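You operate a simulated robot arm through the tools that you are given. There is no shell and no other tool.

The job below is to be done with a simulated two-armed robot. You get a single attempt, and the scene is never put back.

TASK
Fetch the white-lid jar, tip the cup's toffees into it and close it.
Fine: jar from the jar shelf on to the bench top; cup back in its spot; nothing spilt; leave the other jar. Set down upright: what you pick out, steel cup.

It is judged by the outcome, as a careful person would: the job done as asked, and still so three seconds after it is handed in. It fails if anything else is knocked over, pushed out of place, dropped, spilled or broken. A push-on lid holds only when it is set on centred and level and pressed home; a screw cap is set on level and turned clockwise until tight.

THE ROBOT
Two 7-joint arms with fingered hands on one trunk that stands fixed in place. Base frame: the origin is at the foot of the trunk, x ahead of it, y to its left, z up; the work surface is at about z = 0.8. Lengths are in m, angles in degrees, forces in N, time in s.
The left shoulder is at [0.032, 0.182, 1.324], the right one opposite. With the tool pointing down near the work surface each hand reaches from about 0.1 to 0.72 m from the base axis, measured 20 degrees to its own side. Payload 3.8 kg a hand.
The tool frame of a hand sits at the grasp point between the pads (the TCP): z along the fingers, y along the line on which they close. The tips reach 0.03 m beyond it. The gripper opens to 0.104 m; its body begins 0.035 m behind the TCP. The gripper is a hand of 4 fingers: y runs from the thumb to the fingers, the wrist lies at [-0.017, -0.104, -0.178] in the tool frame.
Orientation is that of the tool frame in the base frame, as [roll, pitch, yaw] about the fixed x, y, z axes, in that order (R = Rz(yaw) Ry(pitch) Rx(roll)). With the fingers straight down and the wrist toward the robot, the tool's x, y and z point along [0, 1, 0], [1, 0, 0] and [0, 0, -1] of the base frame.

THE INTERFACE
- The arms move only by the tool step_arm. It takes "left_commands", "right_commands" or both (then of equal length, played together; a hand with none holds still); each is a list of rows, each a list of 6 numbers: the shift along the base's x, y, z in units of 100 mm (1.0 is 100 mm), then the turn, a rotation vector about the base's x, y, z in units of 90 degrees (1.0 is 90 degrees). In form: [[tx, ty, tz, rx, ry, rz], ...]. A call has 1 to 20 rows; each row is the pose to reach, as a shift and turn from the pose commanded when the call began. A call with a number of a shift or a turn outside -1 to 1 is refused whole. Rows are played at 5 a second. More than 0.05 m and 8.6 degrees between two rows, and nothing of the call is played. A pose out of reach is approached as far as the arm can. The call stops where the force on the tool passes 40 N (or 10 N more than at its start, if that is more) or the arm is blocked; 0.2 s more then pass. In this call time passes only in rows, and 0.2 s behind the last. The reply holds the time, the measured pose of the TCP, the force on the tool along the base axes, the opening and the grip force, in the units named above and with some noise, with the torque about the TCP (base axes, N m) and any sound that the robot's microphone picked up, and new pictures: "views" is both (left out), scene, wrist or none (wrist: the cameras of the hands that moved).
- Cameras (640 x 400 px; columns grow to the right, rows downward): "scene" is now at [0.109, 0.0197, 1.4952]; the picture's right is [0.22, -0.98, 0.00], its down [-0.62, -0.14, -0.77] and it looks along [0.76, 0.17, -0.63] (base axes); focal length 214 px, centre (320, 200). "left" rides on the left gripper at [-0.066, -0.09, -0.126] in its tool frame; the picture's right is [-0.78, -0.30, 0.56], its down [0.57, -0.70, 0.42] and it looks along [0.26, 0.65, 0.71] (tool axes); focal length 275 px, centre (320, 200). "right" rides on the right gripper at [0.066, -0.09, -0.125] in its tool frame; the picture's right is [-0.78, 0.30, -0.56], its down [-0.57, -0.70, 0.43] and it looks along [-0.27, 0.65, 0.71] (tool axes); focal length 275 px, centre (320, 200). There is no depth. A picture from a camera that has moved, and an enlarged one, comes with that camera's place and axes in the base frame and with its lens.
- slide_trunk(by): moves the trunk up (or, below 0, down) by that many m; the arms and the scene camera ride with it, the base frame stays. It gives what a move gives, with no picture.
- finger_targets(index, middle, ring, thumb_bend, thumb_turn, hand): sets how far each is bent, from 0 (flat) to 100 (curled in); at 30 the hand is open as for a grip, at 70 the pads meet at the TCP. One left out holds its place. A second passes; each finger stops where it meets its share of the squeeze, and holds until it gets a number again. It is the only way to open and close the hand. It gives what a move gives, with no picture; readings hold the bend of each and the force on the fingers (four entries, about 0 where the hand has none), thumb and palm. thumb_turn goes from beside the hand (0) to across from the fingers (100), as for a grip.
- head_to(pan, tilt): turns the head with the scene camera to pan (to the left, within 86 degrees either way) and tilt (down, from -29 to 69), counted from straight ahead of the robot (the tilt from the chest, where the trunk bows). It gives what a move gives, and a new picture of the scene camera.
- close_up(camera, box): a new picture of the part [left, top, right, bottom] of that camera's present view, enlarged. The clock stands still meanwhile.
- sign_off(): hands the job in; it is judged then, once.

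Places have to be worked out from the pictures, the camera data and where the tool is seen. Open the grippers and draw the arms clear of the work before you hand the job in, unless the task says otherwise.

The tools are called after "Call:" by a JSON object that holds its "api" and its "payload". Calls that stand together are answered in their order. step_arm: Moves the arms, as the interface text tells. Its arguments: {"type":"object","properties":{"left_commands":{"type":"array","items":{"type":"array","items":{"type":"number"}}},"right_commands":{"type":"array","items":{"type":"array","items":{"type":"number"}}},"views":{"type":"string","enum":["both","scene","wrist","none"]}},"required":[]} The other tools are called the same way: slide_trunk (by) moves the trunk up or down; finger_targets (index, middle, ring, thumb_bend, thumb_turn, hand) moves the fingers one by one; head_to (pan, tilt) turns the head that bears the scene camera; close_up (camera, box) takes an enlarged picture of a part of a camera's view; sign_off () hands the job in.

At the start:

```text
time_s: 0.0
left_ee_pos: [0.4564, 0.408, 1.3565]
left_orientation: [-180.0, 0.0, 90.0]
left_force: [0.0, 0.7, 0.6]
left_moment: [0.01, 0.02, 0.0]
left_grip_width: 0.104
left_gripper_force: 0.0
left_shape: jaw
left_bend: [30.0, 30.0, 30.0, 30.0, 97.0]
left_finger forces: [0.1, 0.0, 0.0, 0.0, 0.0, 0.1]
right_ee_pos: [0.4671, -0.0192, 1.3716]
right_orientation: [-179.9, 0.0, 89.9]
right_force: [0.0, -0.5, -0.5]
right_moment: [0.01, 0.02, 0.04]
right_grip_width: 0.1033
right_gripper_force: 0.1
right_shape: jaw
right_bend: [30.0, 30.0, 30.0, 30.0, 97.0]
right_finger forces: [0.0, 0.0, 0.0, 0.0, 0.0, 0.0]
trunk travel left (down, up): [-0.475, 0.281]
head pan, tilt (commanded): [12.5, 39.3]
```

scene: 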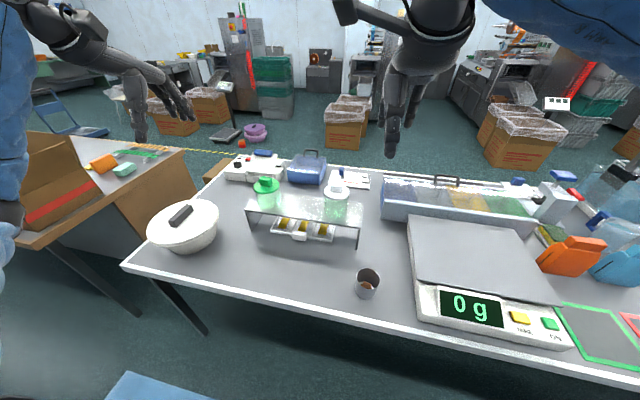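
right: 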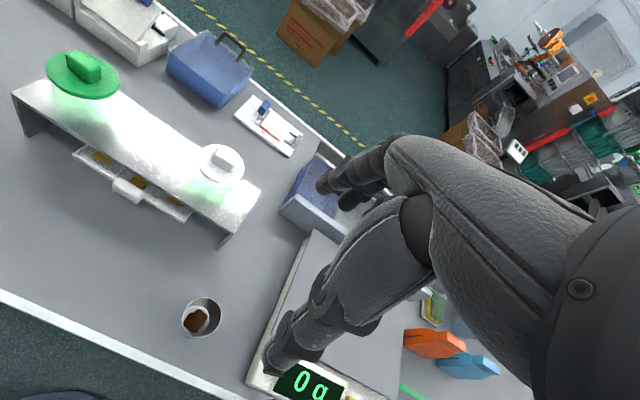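
left: 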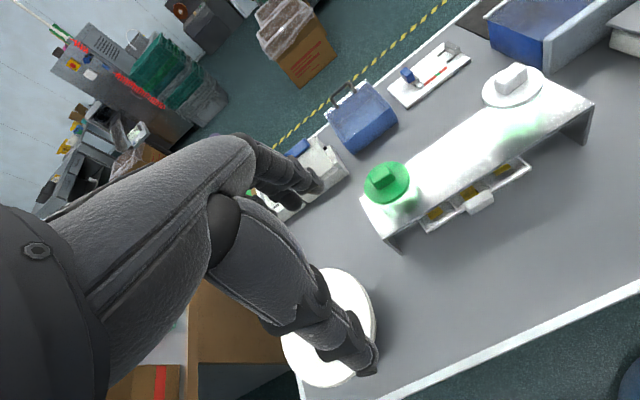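

I'll begin by looking more closely at the shelf with the jars and the cup, before moving anything.

Call:
{"api": "close_up", "payload": {"camera": "scene", "box": [230, 150, 390, 250]}}

Call:
{"api": "close_up", "payload": {"camera": "scene", "box": [320, 240, 416, 300]}}

Call:
{"api": "close_up", "payload": {"camera": "right", "box": [160, 120, 320, 220]}}

Call:
{"api": "close_up", "payload": {"camera": "left", "box": [440, 40, 600, 140]}}

```text
4.00 times, centred on (310, 200) of scene
camera zoom: at [0.109, 0.0197, 1.4952], right [0.22, -0.98, 0.0], down [-0.62, -0.14, -0.77], along [0.76, 0.17, -0.63], focal length 858 px, centre (360, 200)
```

zoom: 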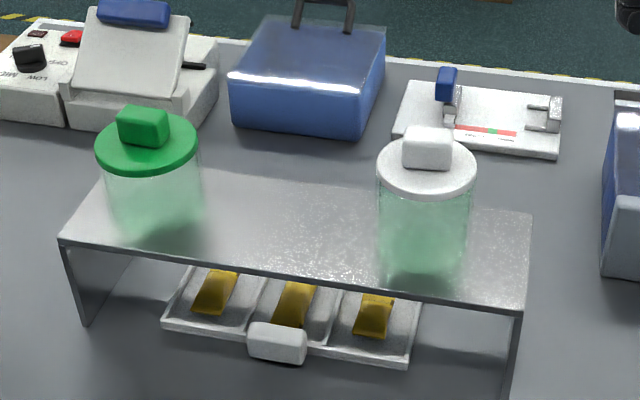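

```text
6.67 times, centred on (368, 270) of scene
camera zoom: at [0.109, 0.0197, 1.4952], right [0.22, -0.98, 0.0], down [-0.62, -0.14, -0.77], along [0.76, 0.17, -0.63], focal length 1430 px, centre (0, -267)
```

zoom: 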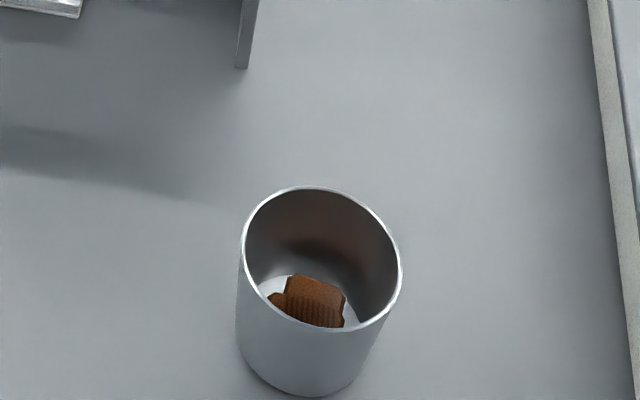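

```text
4.00 times, centred on (240, 170) of right
camera zoom: at [0.3757, 0.0478, 1.4974], right [0.3, -0.78, 0.56], down [-0.7, -0.57, -0.42], along [0.65, -0.27, -0.71], focal length 1101 px, centre (640, 320)
```

zoom: 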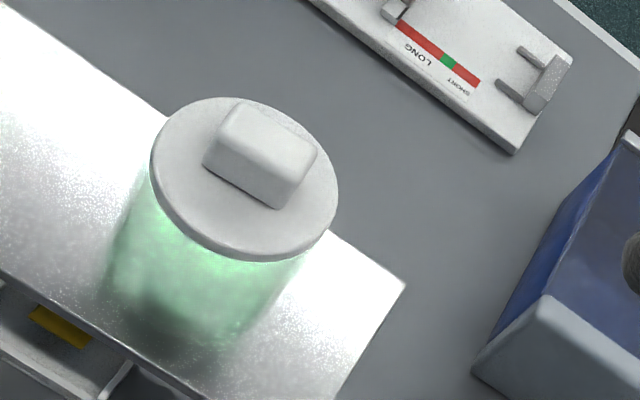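

```text
4.00 times, centred on (520, 90) of left
camera zoom: at [0.3652, 0.3439, 1.4837], right [-0.3, -0.78, -0.56], down [-0.7, 0.57, -0.42], along [0.65, 0.26, -0.71], focal length 1101 px, centre (-480, 640)
```

zoom: 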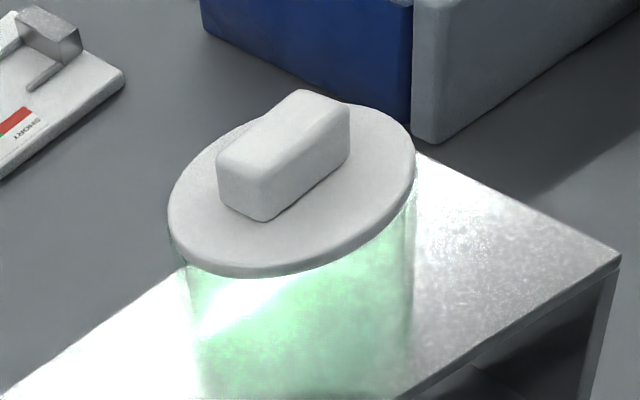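

The white-lid jar is on the right end of the raised shelf, at roughly (0.72, 0.09) with its lid top near z≈1.03. The cup is at about (0.497, -0.048). I'll zoom in on the lid seam, the shelf corner and base to get the lid type and heights.

Call:
{"api": "close_up", "payload": {"camera": "scene", "box": [312, 170, 376, 210]}}

Call:
{"api": "close_up", "payload": {"camera": "scene", "box": [312, 205, 392, 255]}}

Call:
{"api": "close_up", "payload": {"camera": "right", "box": [170, 130, 282, 200]}}

Call:
{"api": "close_up", "payload": {"camera": "left", "box": [470, 60, 630, 160]}}

Call:
{"api": "close_up", "payload": {"camera": "right", "box": [170, 180, 282, 250]}}

```text
10.00 times, centred on (344, 190) of scene
camera zoom: at [0.109, 0.0197, 1.4952], right [0.22, -0.98, 0.0], down [-0.62, -0.14, -0.77], along [0.76, 0.17, -0.63], focal length 2145 px, centre (80, 300)
```

zoom: 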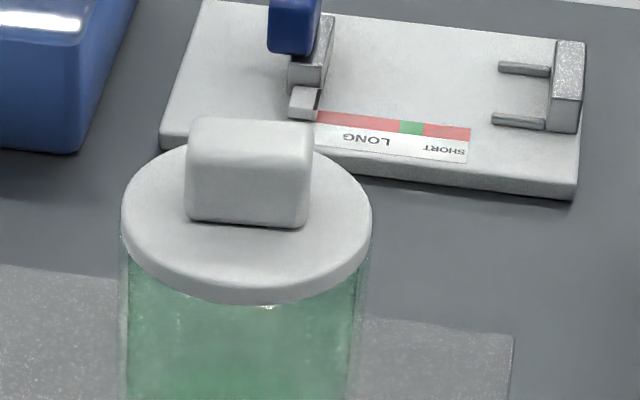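

```text
8.00 times, centred on (352, 230) of scene
camera zoom: at [0.109, 0.0197, 1.4952], right [0.22, -0.98, 0.0], down [-0.62, -0.14, -0.77], along [0.76, 0.17, -0.63], focal length 1716 px, centre (64, -40)
```

zoom: 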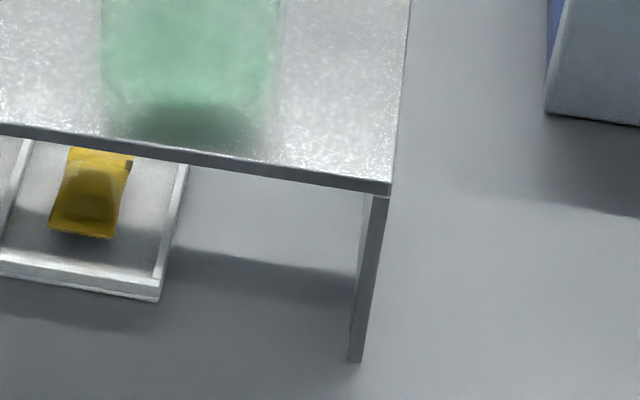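

```text
5.71 times, centred on (226, 165) of right
camera zoom: at [0.3757, 0.0478, 1.4974], right [0.3, -0.78, 0.56], down [-0.7, -0.57, -0.42], along [0.65, -0.27, -0.71], focal length 1573 px, centre (857, 400)
```

zoom: 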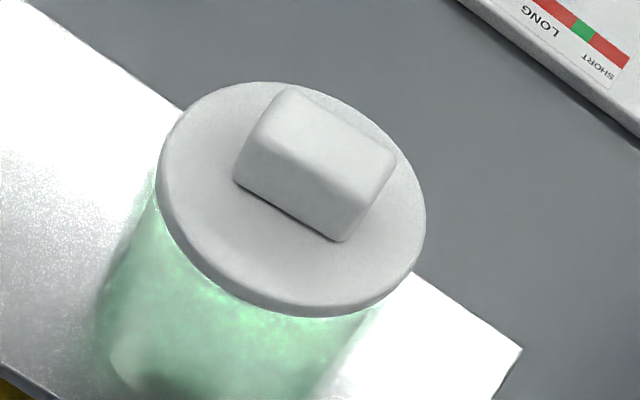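

```text
4.00 times, centred on (550, 110) of left
camera zoom: at [0.3652, 0.3439, 1.4837], right [-0.3, -0.78, -0.56], down [-0.7, 0.57, -0.42], along [0.65, 0.26, -0.71], focal length 1101 px, centre (-600, 560)
```

zoom: 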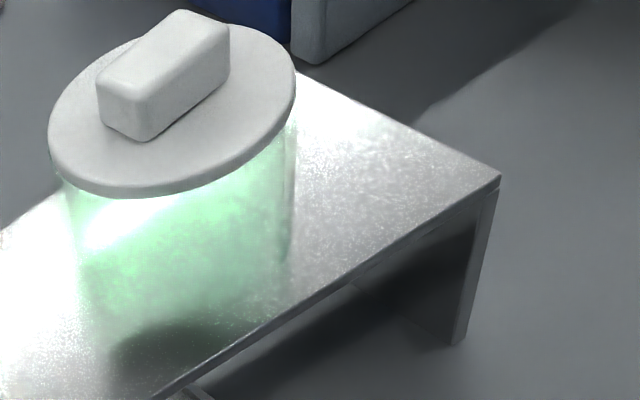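

```text
5.71 times, centred on (226, 215) of right
camera zoom: at [0.3757, 0.0478, 1.4974], right [0.3, -0.78, 0.56], down [-0.7, -0.57, -0.42], along [0.65, -0.27, -0.71], focal length 1573 px, centre (857, 114)
```

zoom: 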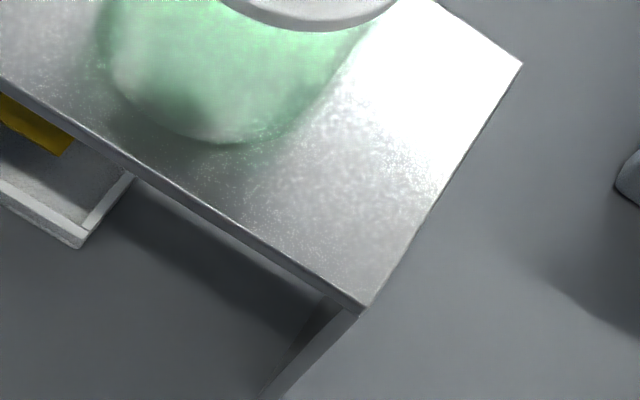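

From several views, the shelf top is at z≈0.928 with its front edge at x≈0.66. The white-lid jar's axis is at about (0.718, 0.093) and its lid is about 89 mm wide with a block knob. I'll use the left hand for a side grasp on the jar, and first turn it up high in free space so the fingers point forward-right and slightly down.

Call:
{"api": "step_arm", "payload": {"left_commands": [[0.02, -0.08, -0.08, -0.061, -0.025, 0.036], [0.03, -0.17, -0.17, -0.123, -0.051, 0.072], [0.05, -0.25, -0.25, -0.184, -0.076, 0.109], [0.07, -0.33, -0.33, -0.245, -0.102, 0.145], [0.08, -0.42, -0.42, -0.306, -0.127, 0.181], [0.1, -0.5, -0.5, -0.368, -0.152, 0.217], [0.12, -0.58, -0.58, -0.429, -0.178, 0.254], [0.13, -0.67, -0.67, -0.49, -0.203, 0.29], [0.15, -0.75, -0.75, -0.551, -0.228, 0.326], [0.17, -0.83, -0.83, -0.613, -0.254, 0.362], [0.18, -0.92, -0.92, -0.674, -0.279, 0.399], [0.2, -1.0, -1.0, -0.735, -0.3045, 0.4348]], "views": "both"}}

```text
time_s: 2.6
left_ee_pos: [0.475, 0.308, 1.2582]
left_orientation: [179.9, 70.1, 135.0]
left_force: [-1.0, -0.2, 0.3]
left_moment: [-0.01, 0.0, 0.01]
left_grip_width: 0.1039
left_gripper_force: 0.1
left_shape: jaw
left_bend: [30.0, 30.0, 30.0, 30.0, 97.0]
left_finger forces: [0.1, 0.0, 0.0, 0.0, 0.1, 0.0]
right_ee_pos: [0.4672, -0.0201, 1.3713]
right_orientation: [-180.0, 0.0, 90.0]
right_force: [-0.1, -0.7, 0.1]
right_moment: [-0.01, 0.02, -0.03]
right_grip_width: 0.1036
right_gripper_force: 0.1
right_shape: jaw
right_bend: [30.0, 30.0, 30.0, 30.0, 97.0]
right_finger forces: [0.1, 0.1, 0.0, 0.0, 0.0, 0.0]
trunk travel left (down, up): [-0.475, 0.281]
head pan, tilt (commanded): [12.5, 39.3]
camera scene: at [0.1091, 0.0191, 1.4952], right [0.22, -0.98, 0.0], down [-0.62, -0.14, -0.77], along [0.76, 0.17, -0.63], focal length 214 px, centre (320, 200)
camera left: at [0.3439, 0.3134, 1.3631], right [0.35, -0.77, 0.54], down [-0.35, -0.64, -0.68], along [0.87, 0.05, -0.49], focal length 275 px, centre (320, 200)
```

scene: 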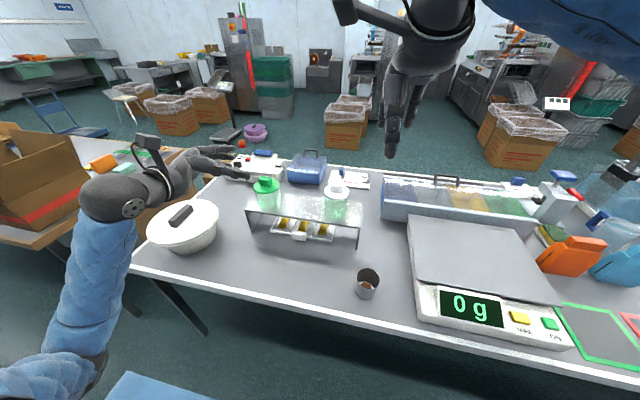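
left: 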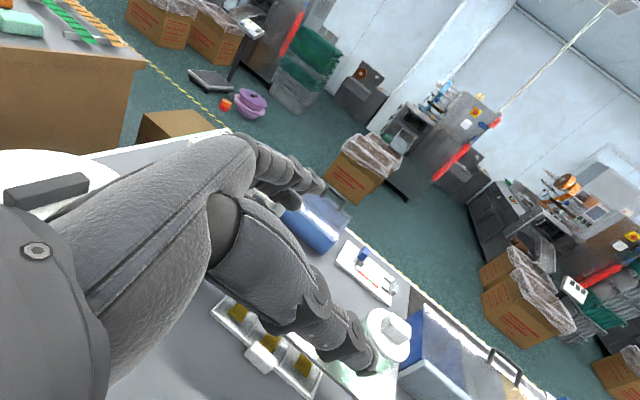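

The left hand is now in the side-grasp orientation and the path is clear. I'll move it down and forward toward a stand-off point in front of the jar, stopping first to check the view.

Call:
{"api": "step_arm", "payload": {"left_commands": [[0.2, -0.2, -0.25, 0, 0, 0], [0.4, -0.4, -0.5, 0, 0, 0], [0.6, -0.6, -0.75, 0, 0, 0], [0.8, -0.8, -1.0, 0, 0, 0]], "views": "none"}}

Call:
{"api": "step_arm", "payload": {"left_commands": [[0.2, -0.15, -0.25, 0, 0, 0], [0.4, -0.3, -0.5, 0, 0, 0], [0.6, -0.4, -0.75, 0, 0, 0], [0.7, -0.45, -1.0, 0, 0, 0]], "views": "both"}}

```text
time_s: 3.6
left_ee_pos: [0.5561, 0.2278, 1.1569]
left_orientation: [179.9, 69.9, 134.9]
left_force: [0.9, 1.3, 0.9]
left_moment: [0.02, 0.04, -0.02]
left_grip_width: 0.1039
left_gripper_force: 0.0
left_shape: jaw
left_bend: [30.0, 30.0, 30.0, 30.0, 97.0]
left_finger forces: [0.0, 0.0, 0.0, 0.0, 0.0, 0.0]
right_ee_pos: [0.4681, -0.0202, 1.3725]
right_orientation: [-179.9, 0.1, 90.0]
right_force: [0.3, -0.6, -0.1]
right_moment: [0.02, -0.02, -0.01]
right_grip_width: 0.1035
right_gripper_force: 0.0
right_shape: jaw
right_bend: [30.0, 30.0, 30.0, 30.0, 97.0]
right_finger forces: [0.1, 0.0, 0.0, 0.0, 0.0, 0.0]
trunk travel left (down, up): [-0.475, 0.281]
head pan, tilt (commanded): [12.5, 39.3]
```

```text
time_s: 4.6
left_ee_pos: [0.6258, 0.1833, 1.0573]
left_orientation: [180.0, 69.9, 135.0]
left_force: [0.0, 0.0, -0.8]
left_moment: [-0.04, 0.02, 0.01]
left_grip_width: 0.1038
left_gripper_force: 0.2
left_shape: jaw
left_bend: [30.0, 30.0, 30.0, 30.0, 97.0]
left_finger forces: [0.0, 0.0, 0.0, 0.0, 0.1, 0.0]
right_ee_pos: [0.4668, -0.018, 1.3724]
right_orientation: [-179.9, 0.0, 89.9]
right_force: [0.5, -0.3, -0.8]
right_moment: [0.01, 0.02, 0.0]
right_grip_width: 0.1035
right_gripper_force: 0.2
right_shape: jaw
right_bend: [30.0, 30.0, 30.0, 30.0, 97.0]
right_finger forces: [0.0, 0.1, 0.0, 0.1, 0.0, 0.0]
trunk travel left (down, up): [-0.475, 0.281]
head pan, tilt (commanded): [12.5, 39.3]
camera scene: at [0.1091, 0.0196, 1.4952], right [0.22, -0.98, 0.0], down [-0.62, -0.14, -0.77], along [0.76, 0.17, -0.63], focal length 214 px, centre (320, 200)
camera left: at [0.4941, 0.1883, 1.1627], right [0.35, -0.77, 0.54], down [-0.35, -0.64, -0.68], along [0.87, 0.05, -0.49], focal length 275 px, centre (320, 200)
```

scene: 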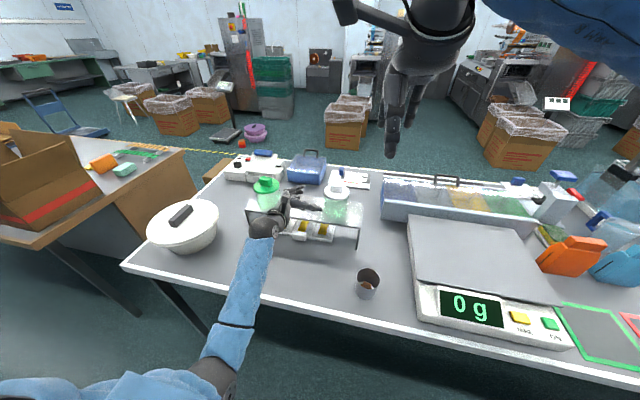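
left: 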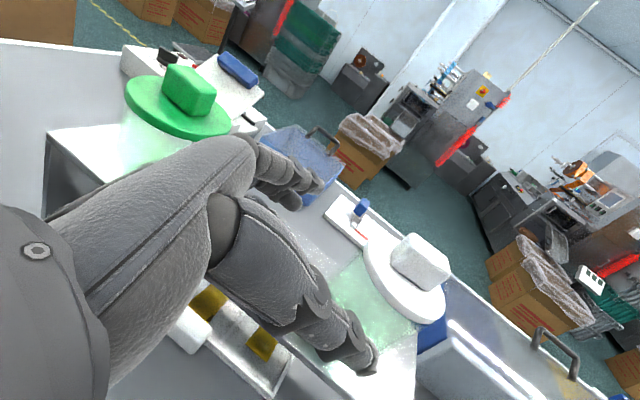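

The hand is at the stand-off, and the wrist view puts the lid centre at about (0.718, 0.094, 1.03), which matches my earlier estimate. I'll zoom in to check the height of the fingers against the jar body before going in.

Call:
{"api": "close_up", "payload": {"camera": "scene", "box": [240, 160, 380, 247]}}

Call:
{"api": "close_up", "payload": {"camera": "left", "box": [240, 200, 480, 350]}}

```text
4.57 times, centred on (310, 204) of scene
camera zoom: at [0.1091, 0.0196, 1.4952], right [0.22, -0.98, 0.0], down [-0.62, -0.14, -0.77], along [0.76, 0.17, -0.63], focal length 980 px, centre (366, 184)
```

zoom: 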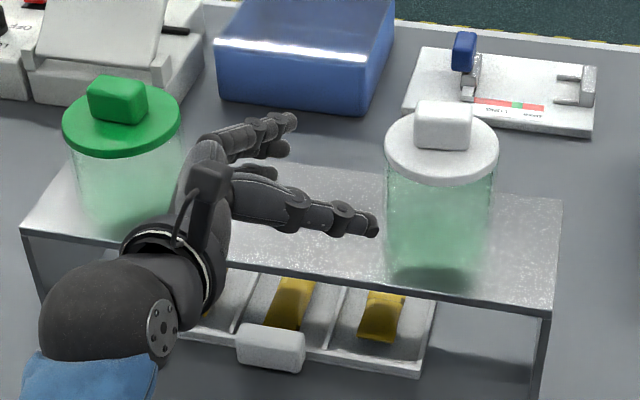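

```text
2.67 times, centred on (360, 275) of left
camera zoom: at [0.4941, 0.1883, 1.1627], right [0.35, -0.77, 0.54], down [-0.35, -0.64, -0.68], along [0.87, 0.05, -0.49], focal length 734 px, centre (213, 0)
```

zoom: 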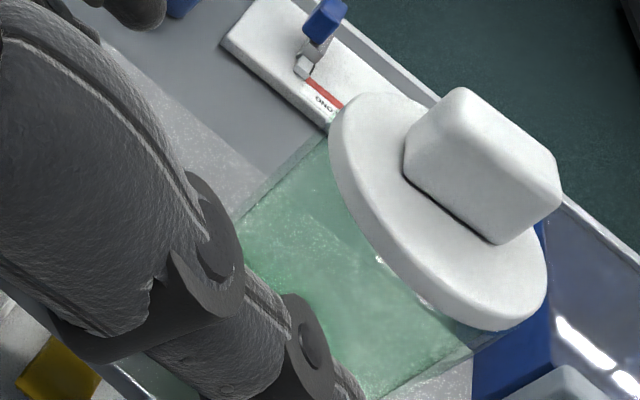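

The geometry agrees: the thumb will pass on the near-right of the jar and the fingers on the far-left. I'll lower to body height and come in partway, then check clearances.

Call:
{"api": "step_arm", "payload": {"left_commands": [[0.0, 0.0, -0.35, 0, 0, 0], [0.01, -0.01, -0.7, 0, 0, 0], [0.17, -0.15, -0.72, 0, 0, 0], [0.34, -0.31, -0.74, 0, 0, 0], [0.44, -0.41, -0.75, 0, 0, 0]], "views": "both"}}

Call:
{"api": "close_up", "payload": {"camera": "scene", "box": [260, 160, 400, 247]}}

Call:
{"api": "close_up", "payload": {"camera": "left", "box": [200, 130, 520, 330]}}

```text
time_s: 5.8
left_ee_pos: [0.6689, 0.1434, 0.9818]
left_orientation: [179.1, 69.8, 134.1]
left_force: [-0.2, -0.9, 0.4]
left_moment: [0.04, 0.0, -0.01]
left_grip_width: 0.1036
left_gripper_force: 0.0
left_shape: jaw
left_bend: [30.0, 30.0, 30.0, 30.0, 97.0]
left_finger forces: [0.0, 0.0, 0.0, 0.0, 0.0, 0.0]
right_ee_pos: [0.4682, -0.0196, 1.3726]
right_orientation: [-179.9, 0.0, 90.0]
right_force: [0.4, 1.2, -0.1]
right_moment: [0.0, 0.01, -0.01]
right_grip_width: 0.1035
right_gripper_force: 0.1
right_shape: jaw
right_bend: [30.0, 30.0, 30.0, 30.0, 97.0]
right_finger forces: [0.0, 0.0, 0.0, 0.1, 0.0, 0.0]
trunk travel left (down, up): [-0.475, 0.281]
head pan, tilt (commanded): [12.5, 39.3]
camera scene: at [0.1093, 0.0195, 1.4952], right [0.22, -0.98, 0.0], down [-0.62, -0.14, -0.77], along [0.76, 0.17, -0.63], focal length 214 px, centre (320, 200)
camera left: at [0.5377, 0.1492, 1.0873], right [0.35, -0.77, 0.53], down [-0.35, -0.64, -0.69], along [0.87, 0.05, -0.49], focal length 275 px, centre (320, 200)
```

scene: 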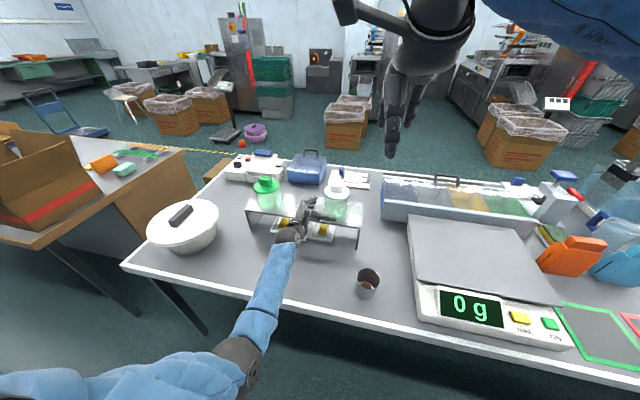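
left: 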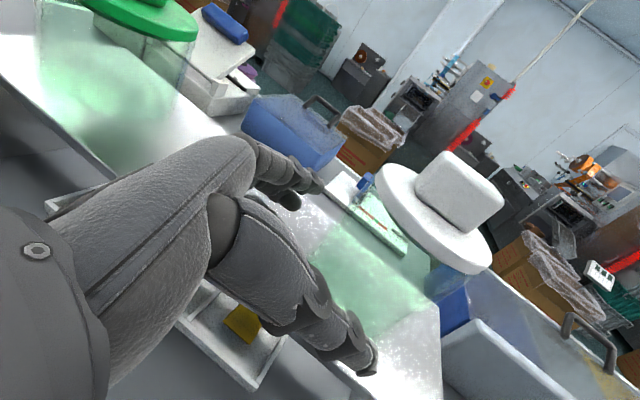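

```text
4.57 times, centred on (330, 204) of scene
camera zoom: at [0.1093, 0.0195, 1.4952], right [0.22, -0.98, 0.0], down [-0.62, -0.14, -0.77], along [0.76, 0.17, -0.63], focal length 980 px, centre (274, 184)
```

zoom: 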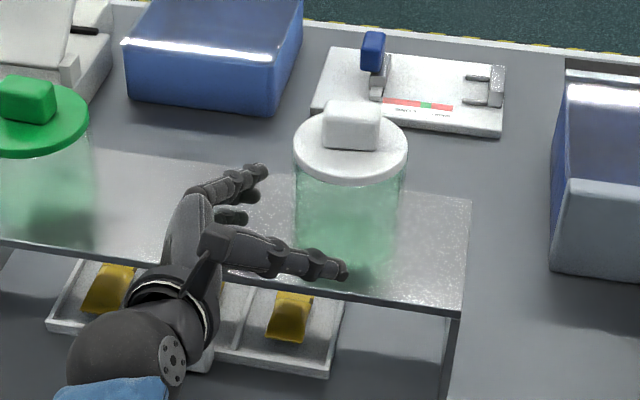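

```text
2.00 times, centred on (360, 230) of left
camera zoom: at [0.5377, 0.1492, 1.0873], right [0.35, -0.77, 0.53], down [-0.35, -0.64, -0.69], along [0.87, 0.05, -0.49], focal length 551 px, centre (240, 140)
```

zoom: 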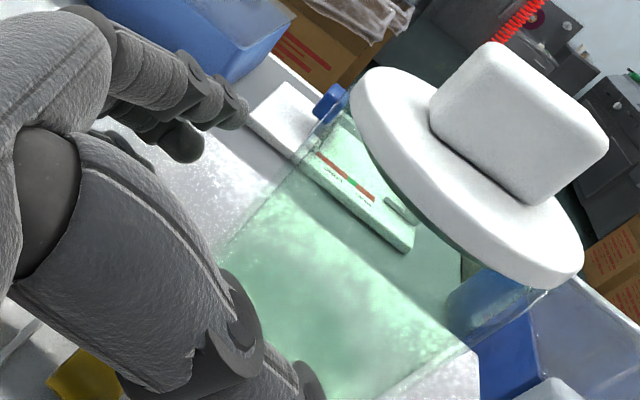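

Clearances look right on both sides: the thumb is in front-right and the fingers are left-behind. I'll advance the remaining 56 mm along the approach line until the jar is between the pads.

Call:
{"api": "step_arm", "payload": {"left_commands": [[0.13, -0.13, -0.02, 0, 0, 0], [0.26, -0.26, -0.03, 0, 0, 0], [0.38, -0.39, -0.04, 0, 0, 0], [0.38, -0.39, -0.04, 0, 0, 0]], "views": "both"}}

Call:
{"api": "close_up", "payload": {"camera": "scene", "box": [280, 165, 392, 235]}}

Call:
{"api": "close_up", "payload": {"camera": "left", "box": [200, 130, 520, 330]}}

```text
time_s: 6.8
left_ee_pos: [0.7076, 0.1089, 0.9793]
left_orientation: [178.9, 69.8, 134.3]
left_force: [-0.9, -0.2, -0.2]
left_moment: [0.03, 0.0, 0.02]
left_grip_width: 0.1037
left_gripper_force: 0.0
left_shape: jaw
left_bend: [30.0, 30.0, 30.0, 30.0, 97.0]
left_finger forces: [0.0, 0.0, 0.0, 0.1, 0.0, 0.0]
right_ee_pos: [0.4679, -0.0189, 1.3726]
right_orientation: [-179.9, 0.1, 89.9]
right_force: [-0.5, -0.3, 0.3]
right_moment: [-0.02, -0.02, 0.01]
right_grip_width: 0.1034
right_gripper_force: 0.0
right_shape: jaw
right_bend: [30.0, 30.0, 30.0, 30.0, 97.0]
right_finger forces: [0.0, 0.0, 0.0, 0.0, 0.0, 0.1]
trunk travel left (down, up): [-0.475, 0.281]
head pan, tilt (commanded): [12.5, 39.3]
camera scene: at [0.1088, 0.0199, 1.4952], right [0.22, -0.98, 0.0], down [-0.62, -0.14, -0.77], along [0.76, 0.17, -0.63], focal length 214 px, centre (320, 200)
camera left: at [0.5766, 0.1136, 1.0841], right [0.35, -0.77, 0.53], down [-0.35, -0.64, -0.69], along [0.87, 0.06, -0.49], focal length 275 px, centre (320, 200)
```

scene: 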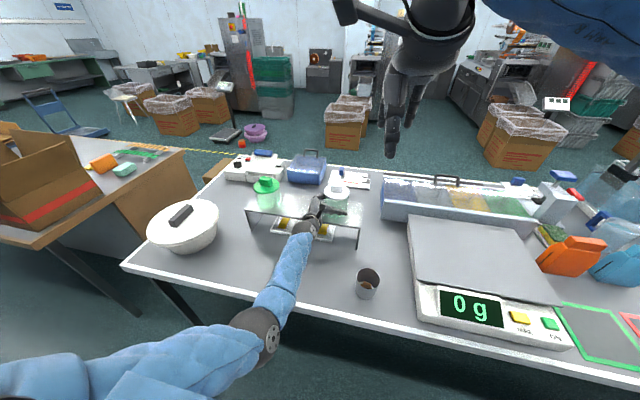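
left: 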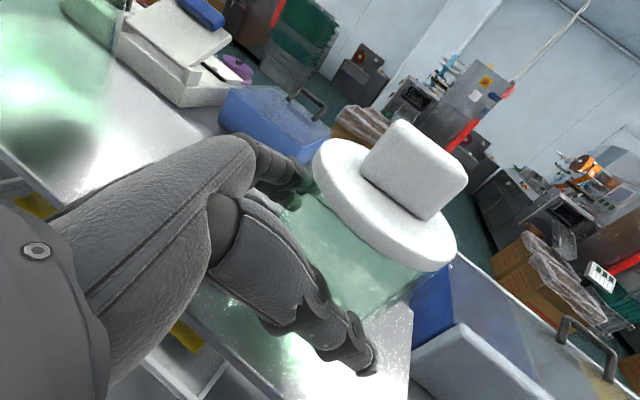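

```text
5.71 times, centred on (336, 200) of scene
camera zoom: at [0.1088, 0.0199, 1.4952], right [0.22, -0.98, 0.0], down [-0.62, -0.14, -0.77], along [0.76, 0.17, -0.63], focal length 1226 px, centre (229, 200)
```

zoom: 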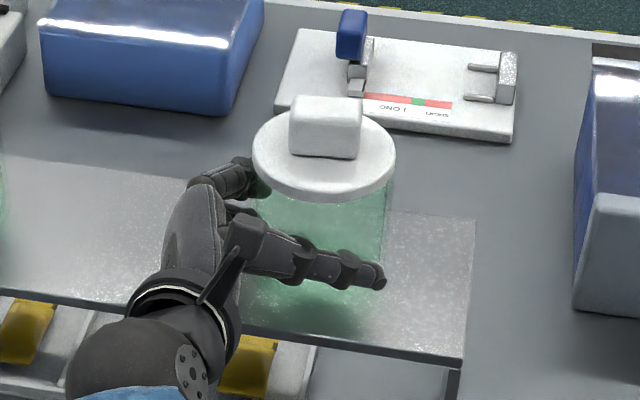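

```text
2.00 times, centred on (360, 230) of left
camera zoom: at [0.5766, 0.1136, 1.0841], right [0.35, -0.77, 0.53], down [-0.35, -0.64, -0.69], along [0.87, 0.06, -0.49], focal length 551 px, centre (240, 140)
```

zoom: 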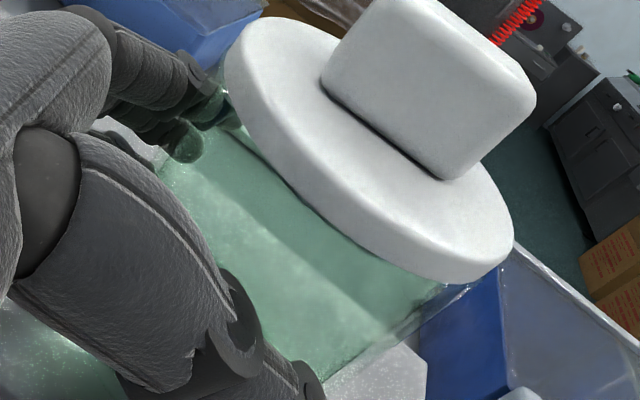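

The pads surround the jar body, but I'm about 18 mm short of its axis and 3–4 mm off toward the fingers. I'll nudge the hand to centre it before closing.

Call:
{"api": "step_arm", "payload": {"left_commands": [[0.015, -0.055, 0.0, 0, 0, 0], [0.015, -0.055, 0.0, 0, 0, 0]], "views": "none"}}

```text
time_s: 7.4
left_ee_pos: [0.7107, 0.1081, 0.9769]
left_orientation: [177.9, 69.3, 133.6]
left_force: [-0.3, -0.8, -0.4]
left_moment: [0.02, -0.03, -0.01]
left_grip_width: 0.1041
left_gripper_force: 0.1
left_shape: jaw
left_bend: [30.0, 30.0, 30.0, 30.0, 97.0]
left_finger forces: [0.0, 0.1, 0.0, 0.1, 0.4, 0.0]
right_ee_pos: [0.4665, -0.018, 1.3713]
right_orientation: [-179.9, 0.0, 89.9]
right_force: [0.5, 0.1, -0.2]
right_moment: [-0.03, -0.03, -0.01]
right_grip_width: 0.1036
right_gripper_force: 0.1
right_shape: jaw
right_bend: [30.0, 30.0, 30.0, 30.0, 97.0]
right_finger forces: [0.0, 0.1, 0.1, 0.1, 0.1, 0.0]
trunk travel left (down, up): [-0.475, 0.281]
head pan, tilt (commanded): [12.5, 39.3]
```

The arm is near the edge of its range here, with about 2° of orientation drift, but the jar is well between thumb and fingers. I'll close the hand on the jar body now.

Call:
{"api": "finger_targets", "payload": {"hand": "left", "index": 50, "middle": 50, "ring": 50, "thumb_bend": 50}}

Call:
{"api": "close_up", "payload": {"camera": "scene", "box": [280, 165, 392, 235]}}

Call:
{"api": "close_up", "payload": {"camera": "left", "box": [200, 130, 520, 330]}}

```text
time_s: 8.4
left_ee_pos: [0.7119, 0.1088, 0.976]
left_orientation: [178.4, 69.6, 134.0]
left_force: [0.6, 0.3, -0.8]
left_moment: [0.05, 0.07, -0.01]
left_grip_width: 0.0924
left_gripper_force: 22.7
left_shape: fingers
left_bend: [38.0, 44.0, 44.0, 34.0, 96.0]
left_finger forces: [12.5, 5.8, 4.5, 0.1, 22.3, 0.0]
right_ee_pos: [0.467, -0.0188, 1.3716]
right_orientation: [-179.9, 0.0, 90.1]
right_force: [0.0, -0.3, 0.2]
right_moment: [-0.02, 0.04, 0.06]
right_grip_width: 0.1036
right_gripper_force: 0.1
right_shape: jaw
right_bend: [30.0, 30.0, 30.0, 30.0, 97.0]
right_finger forces: [0.0, 0.0, 0.0, 0.0, 0.1, 0.1]
trunk travel left (down, up): [-0.475, 0.281]
head pan, tilt (commanded): [12.5, 39.3]
```

```text
5.71 times, centred on (336, 200) of scene
camera zoom: at [0.1097, 0.0197, 1.4951], right [0.22, -0.98, 0.0], down [-0.62, -0.14, -0.77], along [0.75, 0.17, -0.63], focal length 1226 px, centre (229, 200)
```

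zoom: 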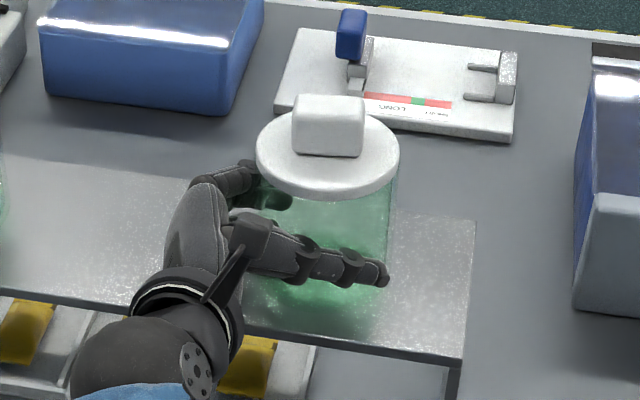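

```text
2.00 times, centred on (360, 230) of left
camera zoom: at [0.5795, 0.1115, 1.0829], right [0.35, -0.77, 0.53], down [-0.35, -0.63, -0.69], along [0.87, 0.06, -0.49], focal length 551 px, centre (240, 140)
```

zoom: 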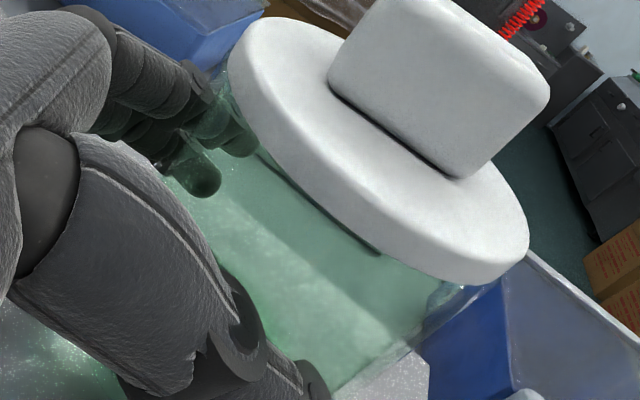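

The hand grips with about 22 N between thumb and fingers, and the lid still looks level. I'll lift gently a few centimetres and check for slip.

Call:
{"api": "step_arm", "payload": {"left_commands": [[0.0, 0.0, 0.1, 0, 0, 0], [-0.02, 0.02, 0.25, 0, 0, 0], [-0.04, 0.04, 0.4, 0, 0, 0], [-0.06, 0.06, 0.55, 0, 0, 0]], "views": "both"}}

Call:
{"api": "close_up", "payload": {"camera": "scene", "box": [280, 145, 408, 225]}}

```text
time_s: 9.6
left_ee_pos: [0.7122, 0.1757, 1.0222]
left_orientation: [169.6, 65.6, 128.8]
left_force: [0.1, -0.1, -4.6]
left_moment: [0.07, 0.02, 0.01]
left_grip_width: 0.0924
left_gripper_force: 23.0
left_shape: fingers
left_bend: [39.0, 44.0, 45.0, 34.0, 96.0]
left_finger forces: [12.3, 5.8, 4.6, 0.0, 22.3, 0.0]
right_ee_pos: [0.4678, -0.0191, 1.3719]
right_orientation: [-180.0, 0.1, 90.0]
right_force: [-0.3, -0.2, 0.9]
right_moment: [-0.01, 0.01, 0.0]
right_grip_width: 0.1036
right_gripper_force: 0.1
right_shape: jaw
right_bend: [30.0, 30.0, 30.0, 30.0, 97.0]
right_finger forces: [0.0, 0.0, 0.1, 0.0, 0.0, 0.0]
trunk travel left (down, up): [-0.475, 0.281]
head pan, tilt (commanded): [12.5, 39.3]
stopped in row 4 (left hand): the arm was blocked; the commanded pose is now the measured one
camera scene: at [0.1099, 0.0198, 1.4951], right [0.22, -0.98, 0.0], down [-0.62, -0.14, -0.77], along [0.75, 0.17, -0.63], focal length 214 px, centre (320, 200)
camera left: at [0.5795, 0.1627, 1.1277], right [0.4, -0.8, 0.46], down [-0.32, -0.59, -0.75], along [0.86, 0.15, -0.48], focal length 275 px, centre (320, 200)
```

scene: 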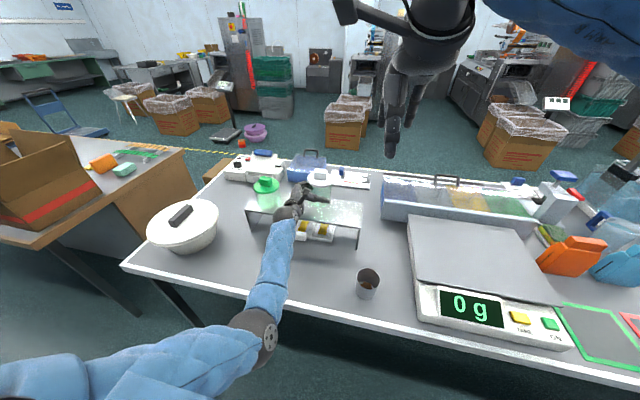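
left: 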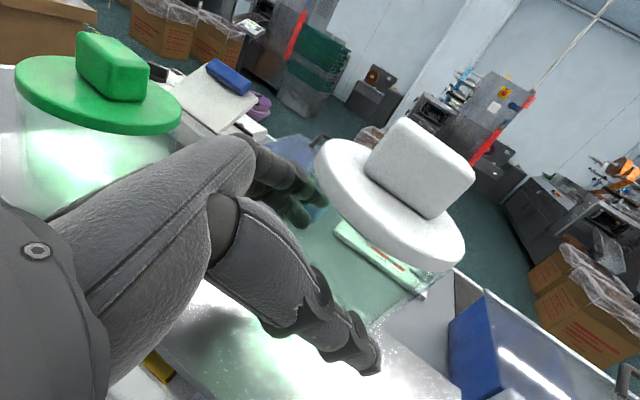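

```text
5.00 times, centred on (344, 185) of scene
camera zoom: at [0.1099, 0.0198, 1.4951], right [0.22, -0.98, 0.0], down [-0.62, -0.14, -0.77], along [0.75, 0.17, -0.63], focal length 1072 px, centre (200, 275)
```

zoom: 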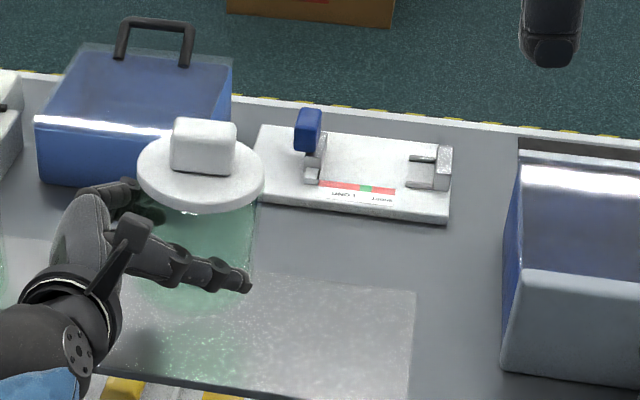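

The jar is lifted about 45 mm and held, but the arm hit a joint limit, drifted left and tilted about 10°. There's nothing near it (the green jar is still several cm away), so I'll draw it back toward the robot to free the arm before correcting the tilt.

Call:
{"api": "step_arm", "payload": {"left_commands": [[-0.2, -0.03, 0.0, 0, 0, 0], [-0.4, -0.06, 0.0, 0, 0, 0], [-0.6, -0.09, 0.0, 0, 0, 0]], "views": "both"}}

Call:
{"api": "close_up", "payload": {"camera": "scene", "box": [250, 145, 410, 245]}}

```text
time_s: 10.4
left_ee_pos: [0.6979, 0.2189, 1.1267]
left_orientation: [143.5, 66.2, 107.8]
left_force: [-0.2, 0.2, -4.1]
left_moment: [0.08, 0.07, 0.0]
left_grip_width: 0.092
left_gripper_force: 22.3
left_shape: fingers
left_bend: [39.0, 44.0, 45.0, 34.0, 96.0]
left_finger forces: [12.1, 5.7, 4.7, 0.0, 22.7, 0.0]
right_ee_pos: [0.4671, -0.0174, 1.3716]
right_orientation: [-179.9, 0.0, 90.0]
right_force: [0.2, 0.1, 0.0]
right_moment: [-0.02, -0.01, 0.02]
right_grip_width: 0.1038
right_gripper_force: 0.0
right_shape: jaw
right_bend: [30.0, 30.0, 30.0, 30.0, 97.0]
right_finger forces: [0.1, 0.1, 0.0, 0.1, 0.0, 0.1]
trunk travel left (down, up): [-0.475, 0.281]
head pan, tilt (commanded): [12.5, 39.3]
stopped in row 3 (left hand): the arm was blocked; the commanded pose is now the measured one
camera scene: at [0.1093, 0.0202, 1.4952], right [0.22, -0.98, 0.0], down [-0.62, -0.14, -0.77], along [0.76, 0.17, -0.63], focal length 214 px, centre (320, 200)
camera left: at [0.5525, 0.1919, 1.2065], right [0.36, -0.81, 0.46], down [-0.16, -0.54, -0.83], along [0.92, 0.23, -0.32], focal length 275 px, centre (320, 200)
```

scene: 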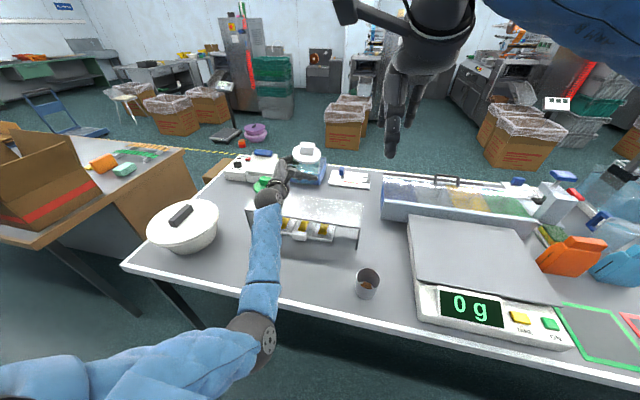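
left: 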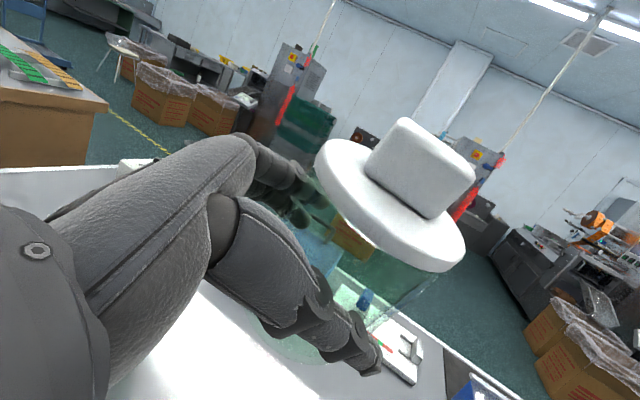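

```text
4.00 times, centred on (330, 195) of scene
camera zoom: at [0.1093, 0.0202, 1.4952], right [0.22, -0.98, 0.0], down [-0.62, -0.14, -0.77], along [0.76, 0.17, -0.63], focal length 858 px, centre (280, 220)
```

zoom: 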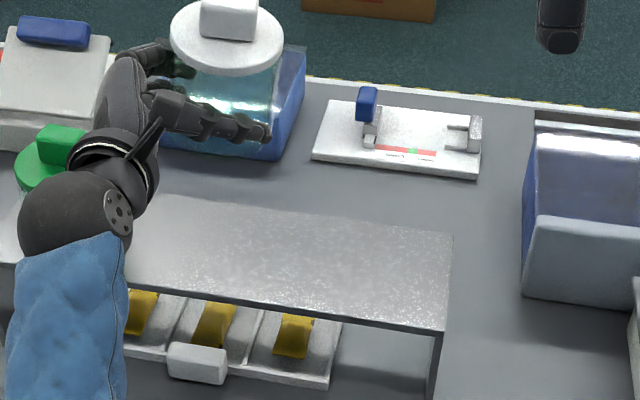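

The jar is still firmly held and in the air, clear of everything, but the arm isn't following my commands properly. I'll turn the head down and left to see what the elbow and upper arm are doing.

Call:
{"api": "head_to", "payload": {"pan": 25, "tilt": 62}}

```text
time_s: 11.3
left_ee_pos: [0.6978, 0.2196, 1.1268]
left_orientation: [143.4, 66.3, 107.7]
left_force: [-0.5, 0.1, -3.3]
left_moment: [0.09, 0.04, 0.01]
left_grip_width: 0.0921
left_gripper_force: 22.4
left_shape: fingers
left_bend: [39.0, 44.0, 45.0, 34.0, 96.0]
left_finger forces: [11.9, 5.7, 4.7, 0.0, 22.7, 0.0]
right_ee_pos: [0.4691, -0.0186, 1.371]
right_orientation: [-179.9, 0.0, 90.0]
right_force: [0.2, 0.0, 0.4]
right_moment: [0.01, -0.03, 0.0]
right_grip_width: 0.1035
right_gripper_force: 0.1
right_shape: jaw
right_bend: [30.0, 30.0, 30.0, 30.0, 97.0]
right_finger forces: [0.0, 0.0, 0.0, 0.0, 0.0, 0.0]
trunk travel left (down, up): [-0.475, 0.281]
head pan, tilt (commanded): [25.0, 62.0]
camera scene: at [0.0845, 0.0284, 1.4652], right [0.42, -0.91, 0.0], down [-0.8, -0.37, -0.47], along [0.43, 0.2, -0.88], focal length 214 px, centre (320, 200)
```

scene: 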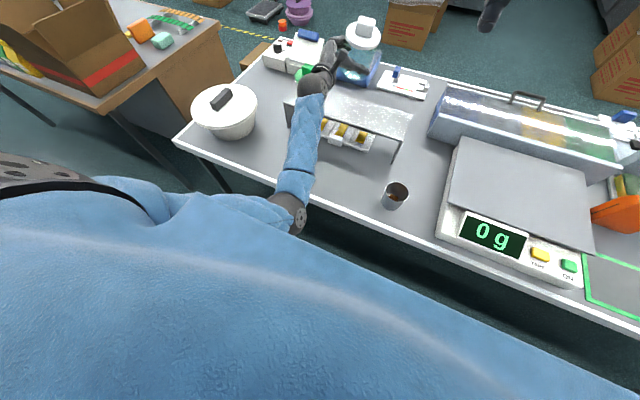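

The elbow has tucked in against the front of the torso, which is why pulling straight back is blocked. I'll raise the trunk so the jar is well above everything on the shelf, then sort out the arm in free air.

Call:
{"api": "slide_trunk", "payload": {"by": 0.15}}

Call:
{"api": "head_to", "payload": {"pan": 20, "tilt": 50}}

```text
time_s: 13.0
left_ee_pos: [0.6984, 0.2255, 1.2764]
left_orientation: [143.3, 65.7, 107.9]
left_force: [0.8, -0.2, -4.6]
left_moment: [0.04, 0.05, -0.05]
left_grip_width: 0.0921
left_gripper_force: 22.9
left_shape: fingers
left_bend: [39.0, 44.0, 45.0, 34.0, 96.0]
left_finger forces: [12.0, 5.6, 4.6, 0.0, 22.6, 0.0]
right_ee_pos: [0.4675, -0.0186, 1.521]
right_orientation: [-179.8, 0.0, 90.0]
right_force: [0.5, 0.2, -0.2]
right_moment: [0.01, 0.01, 0.03]
right_grip_width: 0.1036
right_gripper_force: 0.1
right_shape: jaw
right_bend: [30.0, 30.0, 30.0, 30.0, 97.0]
right_finger forces: [0.0, 0.0, 0.0, 0.1, 0.0, 0.1]
trunk travel left (down, up): [-0.625, 0.131]
head pan, tilt (commanded): [25.0, 62.0]
```

```text
time_s: 13.8
left_ee_pos: [0.6998, 0.2249, 1.277]
left_orientation: [142.6, 65.8, 107.3]
left_force: [-0.2, -0.2, -4.8]
left_moment: [0.08, 0.07, -0.03]
left_grip_width: 0.0924
left_gripper_force: 22.5
left_shape: fingers
left_bend: [39.0, 44.0, 45.0, 34.0, 96.0]
left_finger forces: [12.0, 5.7, 4.6, 0.0, 22.7, 0.0]
right_ee_pos: [0.4676, -0.0177, 1.5219]
right_orientation: [-179.9, 0.0, 90.0]
right_force: [0.0, 0.2, 0.0]
right_moment: [-0.06, 0.01, 0.0]
right_grip_width: 0.1037
right_gripper_force: 0.0
right_shape: jaw
right_bend: [30.0, 30.0, 30.0, 30.0, 97.0]
right_finger forces: [0.0, 0.0, 0.1, 0.0, 0.0, 0.0]
trunk travel left (down, up): [-0.625, 0.131]
head pan, tilt (commanded): [20.0, 50.0]
camera scene: at [0.0855, 0.0276, 1.6304], right [0.34, -0.94, 0.0], down [-0.72, -0.26, -0.64], along [0.6, 0.22, -0.77], focal length 214 px, centre (320, 200)
```

scene: 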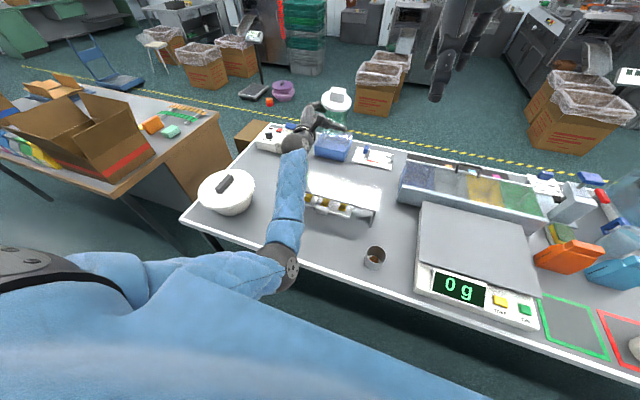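

The jar is well above everything now. I'll try moving the hand left and slightly back, which should also swing the elbow outward off the torso.

Call:
{"api": "step_arm", "payload": {"left_commands": [[-0.05, 0.15, 0.0, 0, 0, 0], [-0.1, 0.3, 0.0, 0, 0, 0], [-0.15, 0.45, 0.0, 0, 0, 0], [-0.2, 0.6, 0.0, 0, 0, 0]], "views": "scene"}}

```text
time_s: 14.8
left_ee_pos: [0.6784, 0.275, 1.2746]
left_orientation: [144.0, 66.6, 108.1]
left_force: [-0.1, 0.4, -4.5]
left_moment: [0.09, 0.07, 0.03]
left_grip_width: 0.0921
left_gripper_force: 21.8
left_shape: fingers
left_bend: [39.0, 44.0, 45.0, 34.0, 96.0]
left_finger forces: [12.1, 5.7, 4.5, 0.1, 22.5, 0.0]
right_ee_pos: [0.467, -0.0167, 1.5223]
right_orientation: [-179.8, 0.0, 90.0]
right_force: [-0.9, -0.3, 0.2]
right_moment: [-0.08, -0.02, -0.04]
right_grip_width: 0.1038
right_gripper_force: 0.2
right_shape: jaw
right_bend: [30.0, 30.0, 30.0, 30.0, 97.0]
right_finger forces: [0.1, 0.0, 0.0, 0.1, 0.0, 0.0]
trunk travel left (down, up): [-0.625, 0.131]
head pan, tilt (commanded): [20.0, 50.0]
camera scene: at [0.0853, 0.0284, 1.6304], right [0.34, -0.94, 0.0], down [-0.72, -0.26, -0.64], along [0.6, 0.22, -0.77], focal length 214 px, centre (320, 200)
```

scene: 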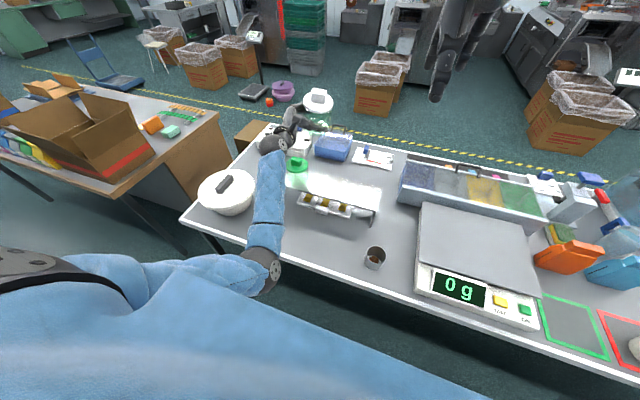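

It tracks well now. I'll continue drawing it back and left, still high.

Call:
{"api": "step_arm", "payload": {"left_commands": [[-0.2, 0.08, 0.0, 0, 0, 0], [-0.4, 0.16, 0.0, 0, 0, 0], [-0.6, 0.24, 0.0, 0, 0, 0], [-0.8, 0.3, 0.0, 0, 0, 0]], "views": "both"}}

```text
time_s: 15.8
left_ee_pos: [0.5962, 0.3052, 1.2768]
left_orientation: [143.6, 66.6, 107.6]
left_force: [-0.5, -0.2, -4.0]
left_moment: [0.08, 0.07, 0.01]
left_grip_width: 0.0921
left_gripper_force: 22.0
left_shape: fingers
left_bend: [39.0, 44.0, 45.0, 34.0, 96.0]
left_finger forces: [11.9, 5.6, 4.5, 0.0, 22.1, 0.1]
right_ee_pos: [0.4667, -0.0166, 1.5217]
right_orientation: [-180.0, 0.0, 90.0]
right_force: [0.0, -0.7, -0.5]
right_moment: [0.0, 0.01, 0.01]
right_grip_width: 0.1036
right_gripper_force: 0.0
right_shape: jaw
right_bend: [30.0, 30.0, 30.0, 30.0, 97.0]
right_finger forces: [0.0, 0.0, 0.1, 0.0, 0.0, 0.0]
trunk travel left (down, up): [-0.625, 0.131]
head pan, tilt (commanded): [20.0, 50.0]
camera scene: at [0.0843, 0.0282, 1.6305], right [0.34, -0.94, 0.0], down [-0.72, -0.26, -0.64], along [0.6, 0.22, -0.77], focal length 214 px, centre (320, 200)
camera left: at [0.4504, 0.2789, 1.3569], right [0.35, -0.81, 0.46], down [-0.16, -0.54, -0.83], along [0.92, 0.22, -0.32], focal length 275 px, centre (320, 200)
```

scene: 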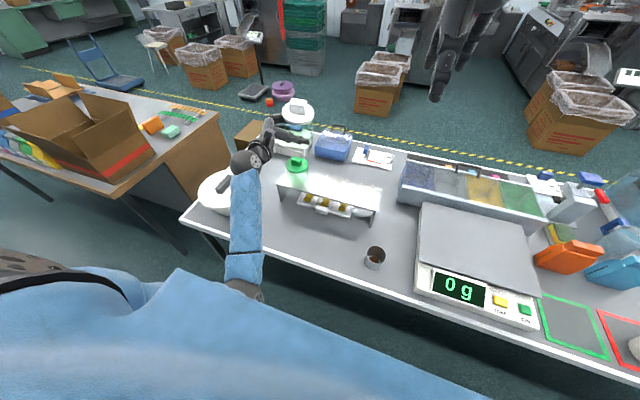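
left: 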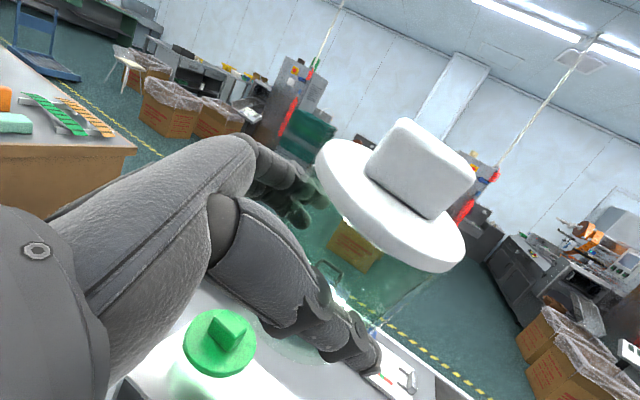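

The elbow has swung out and the arm tracks normally. I'll restore the upright orientation (about a 14° correction) while moving toward the space above the open bench in front of the shelf.

Call:
{"api": "step_arm", "payload": {"left_commands": [[-0.15, -0.1, -0.15, -0.02, 0.0212, -0.0133], [-0.3, -0.2, -0.3, -0.04, 0.0424, -0.0267], [-0.45, -0.3, -0.45, -0.06, 0.0636, -0.04], [-0.6, -0.4, -0.6, -0.08, 0.0848, -0.0534], [-0.75, -0.5, -0.75, -0.1002, 0.106, -0.0667], [-0.75, -0.5, -0.75, -0.1002, 0.106, -0.0667]], "views": "scene"}}

```text
time_s: 17.2
left_ee_pos: [0.5286, 0.2737, 1.2138]
left_orientation: [170.0, 68.1, 126.8]
left_force: [-1.0, 0.3, -5.5]
left_moment: [0.05, 0.03, 0.01]
left_grip_width: 0.0919
left_gripper_force: 22.6
left_shape: fingers
left_bend: [39.0, 44.0, 45.0, 34.0, 96.0]
left_finger forces: [12.3, 5.7, 4.6, 0.1, 21.8, 0.0]
right_ee_pos: [0.4686, -0.018, 1.5227]
right_orientation: [-179.9, 0.0, 90.0]
right_force: [0.7, -0.4, 0.6]
right_moment: [-0.01, 0.04, -0.01]
right_grip_width: 0.1037
right_gripper_force: 0.0
right_shape: jaw
right_bend: [30.0, 30.0, 30.0, 30.0, 97.0]
right_finger forces: [0.0, 0.0, 0.1, 0.0, 0.0, 0.0]
trunk travel left (down, up): [-0.625, 0.131]
head pan, tilt (commanded): [20.0, 50.0]
camera scene: at [0.0857, 0.0274, 1.6304], right [0.34, -0.94, 0.0], down [-0.72, -0.26, -0.64], along [0.6, 0.22, -0.77], focal length 214 px, centre (320, 200)
```

scene: 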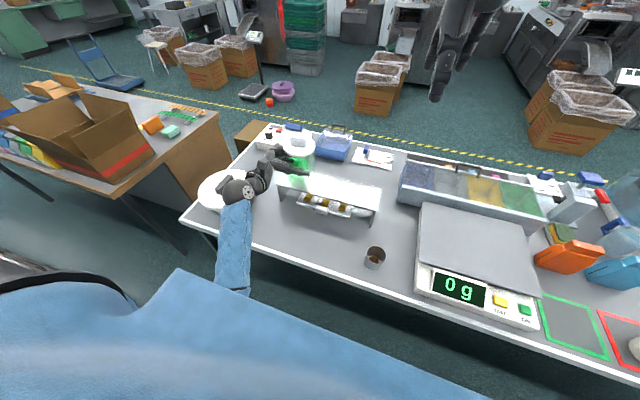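

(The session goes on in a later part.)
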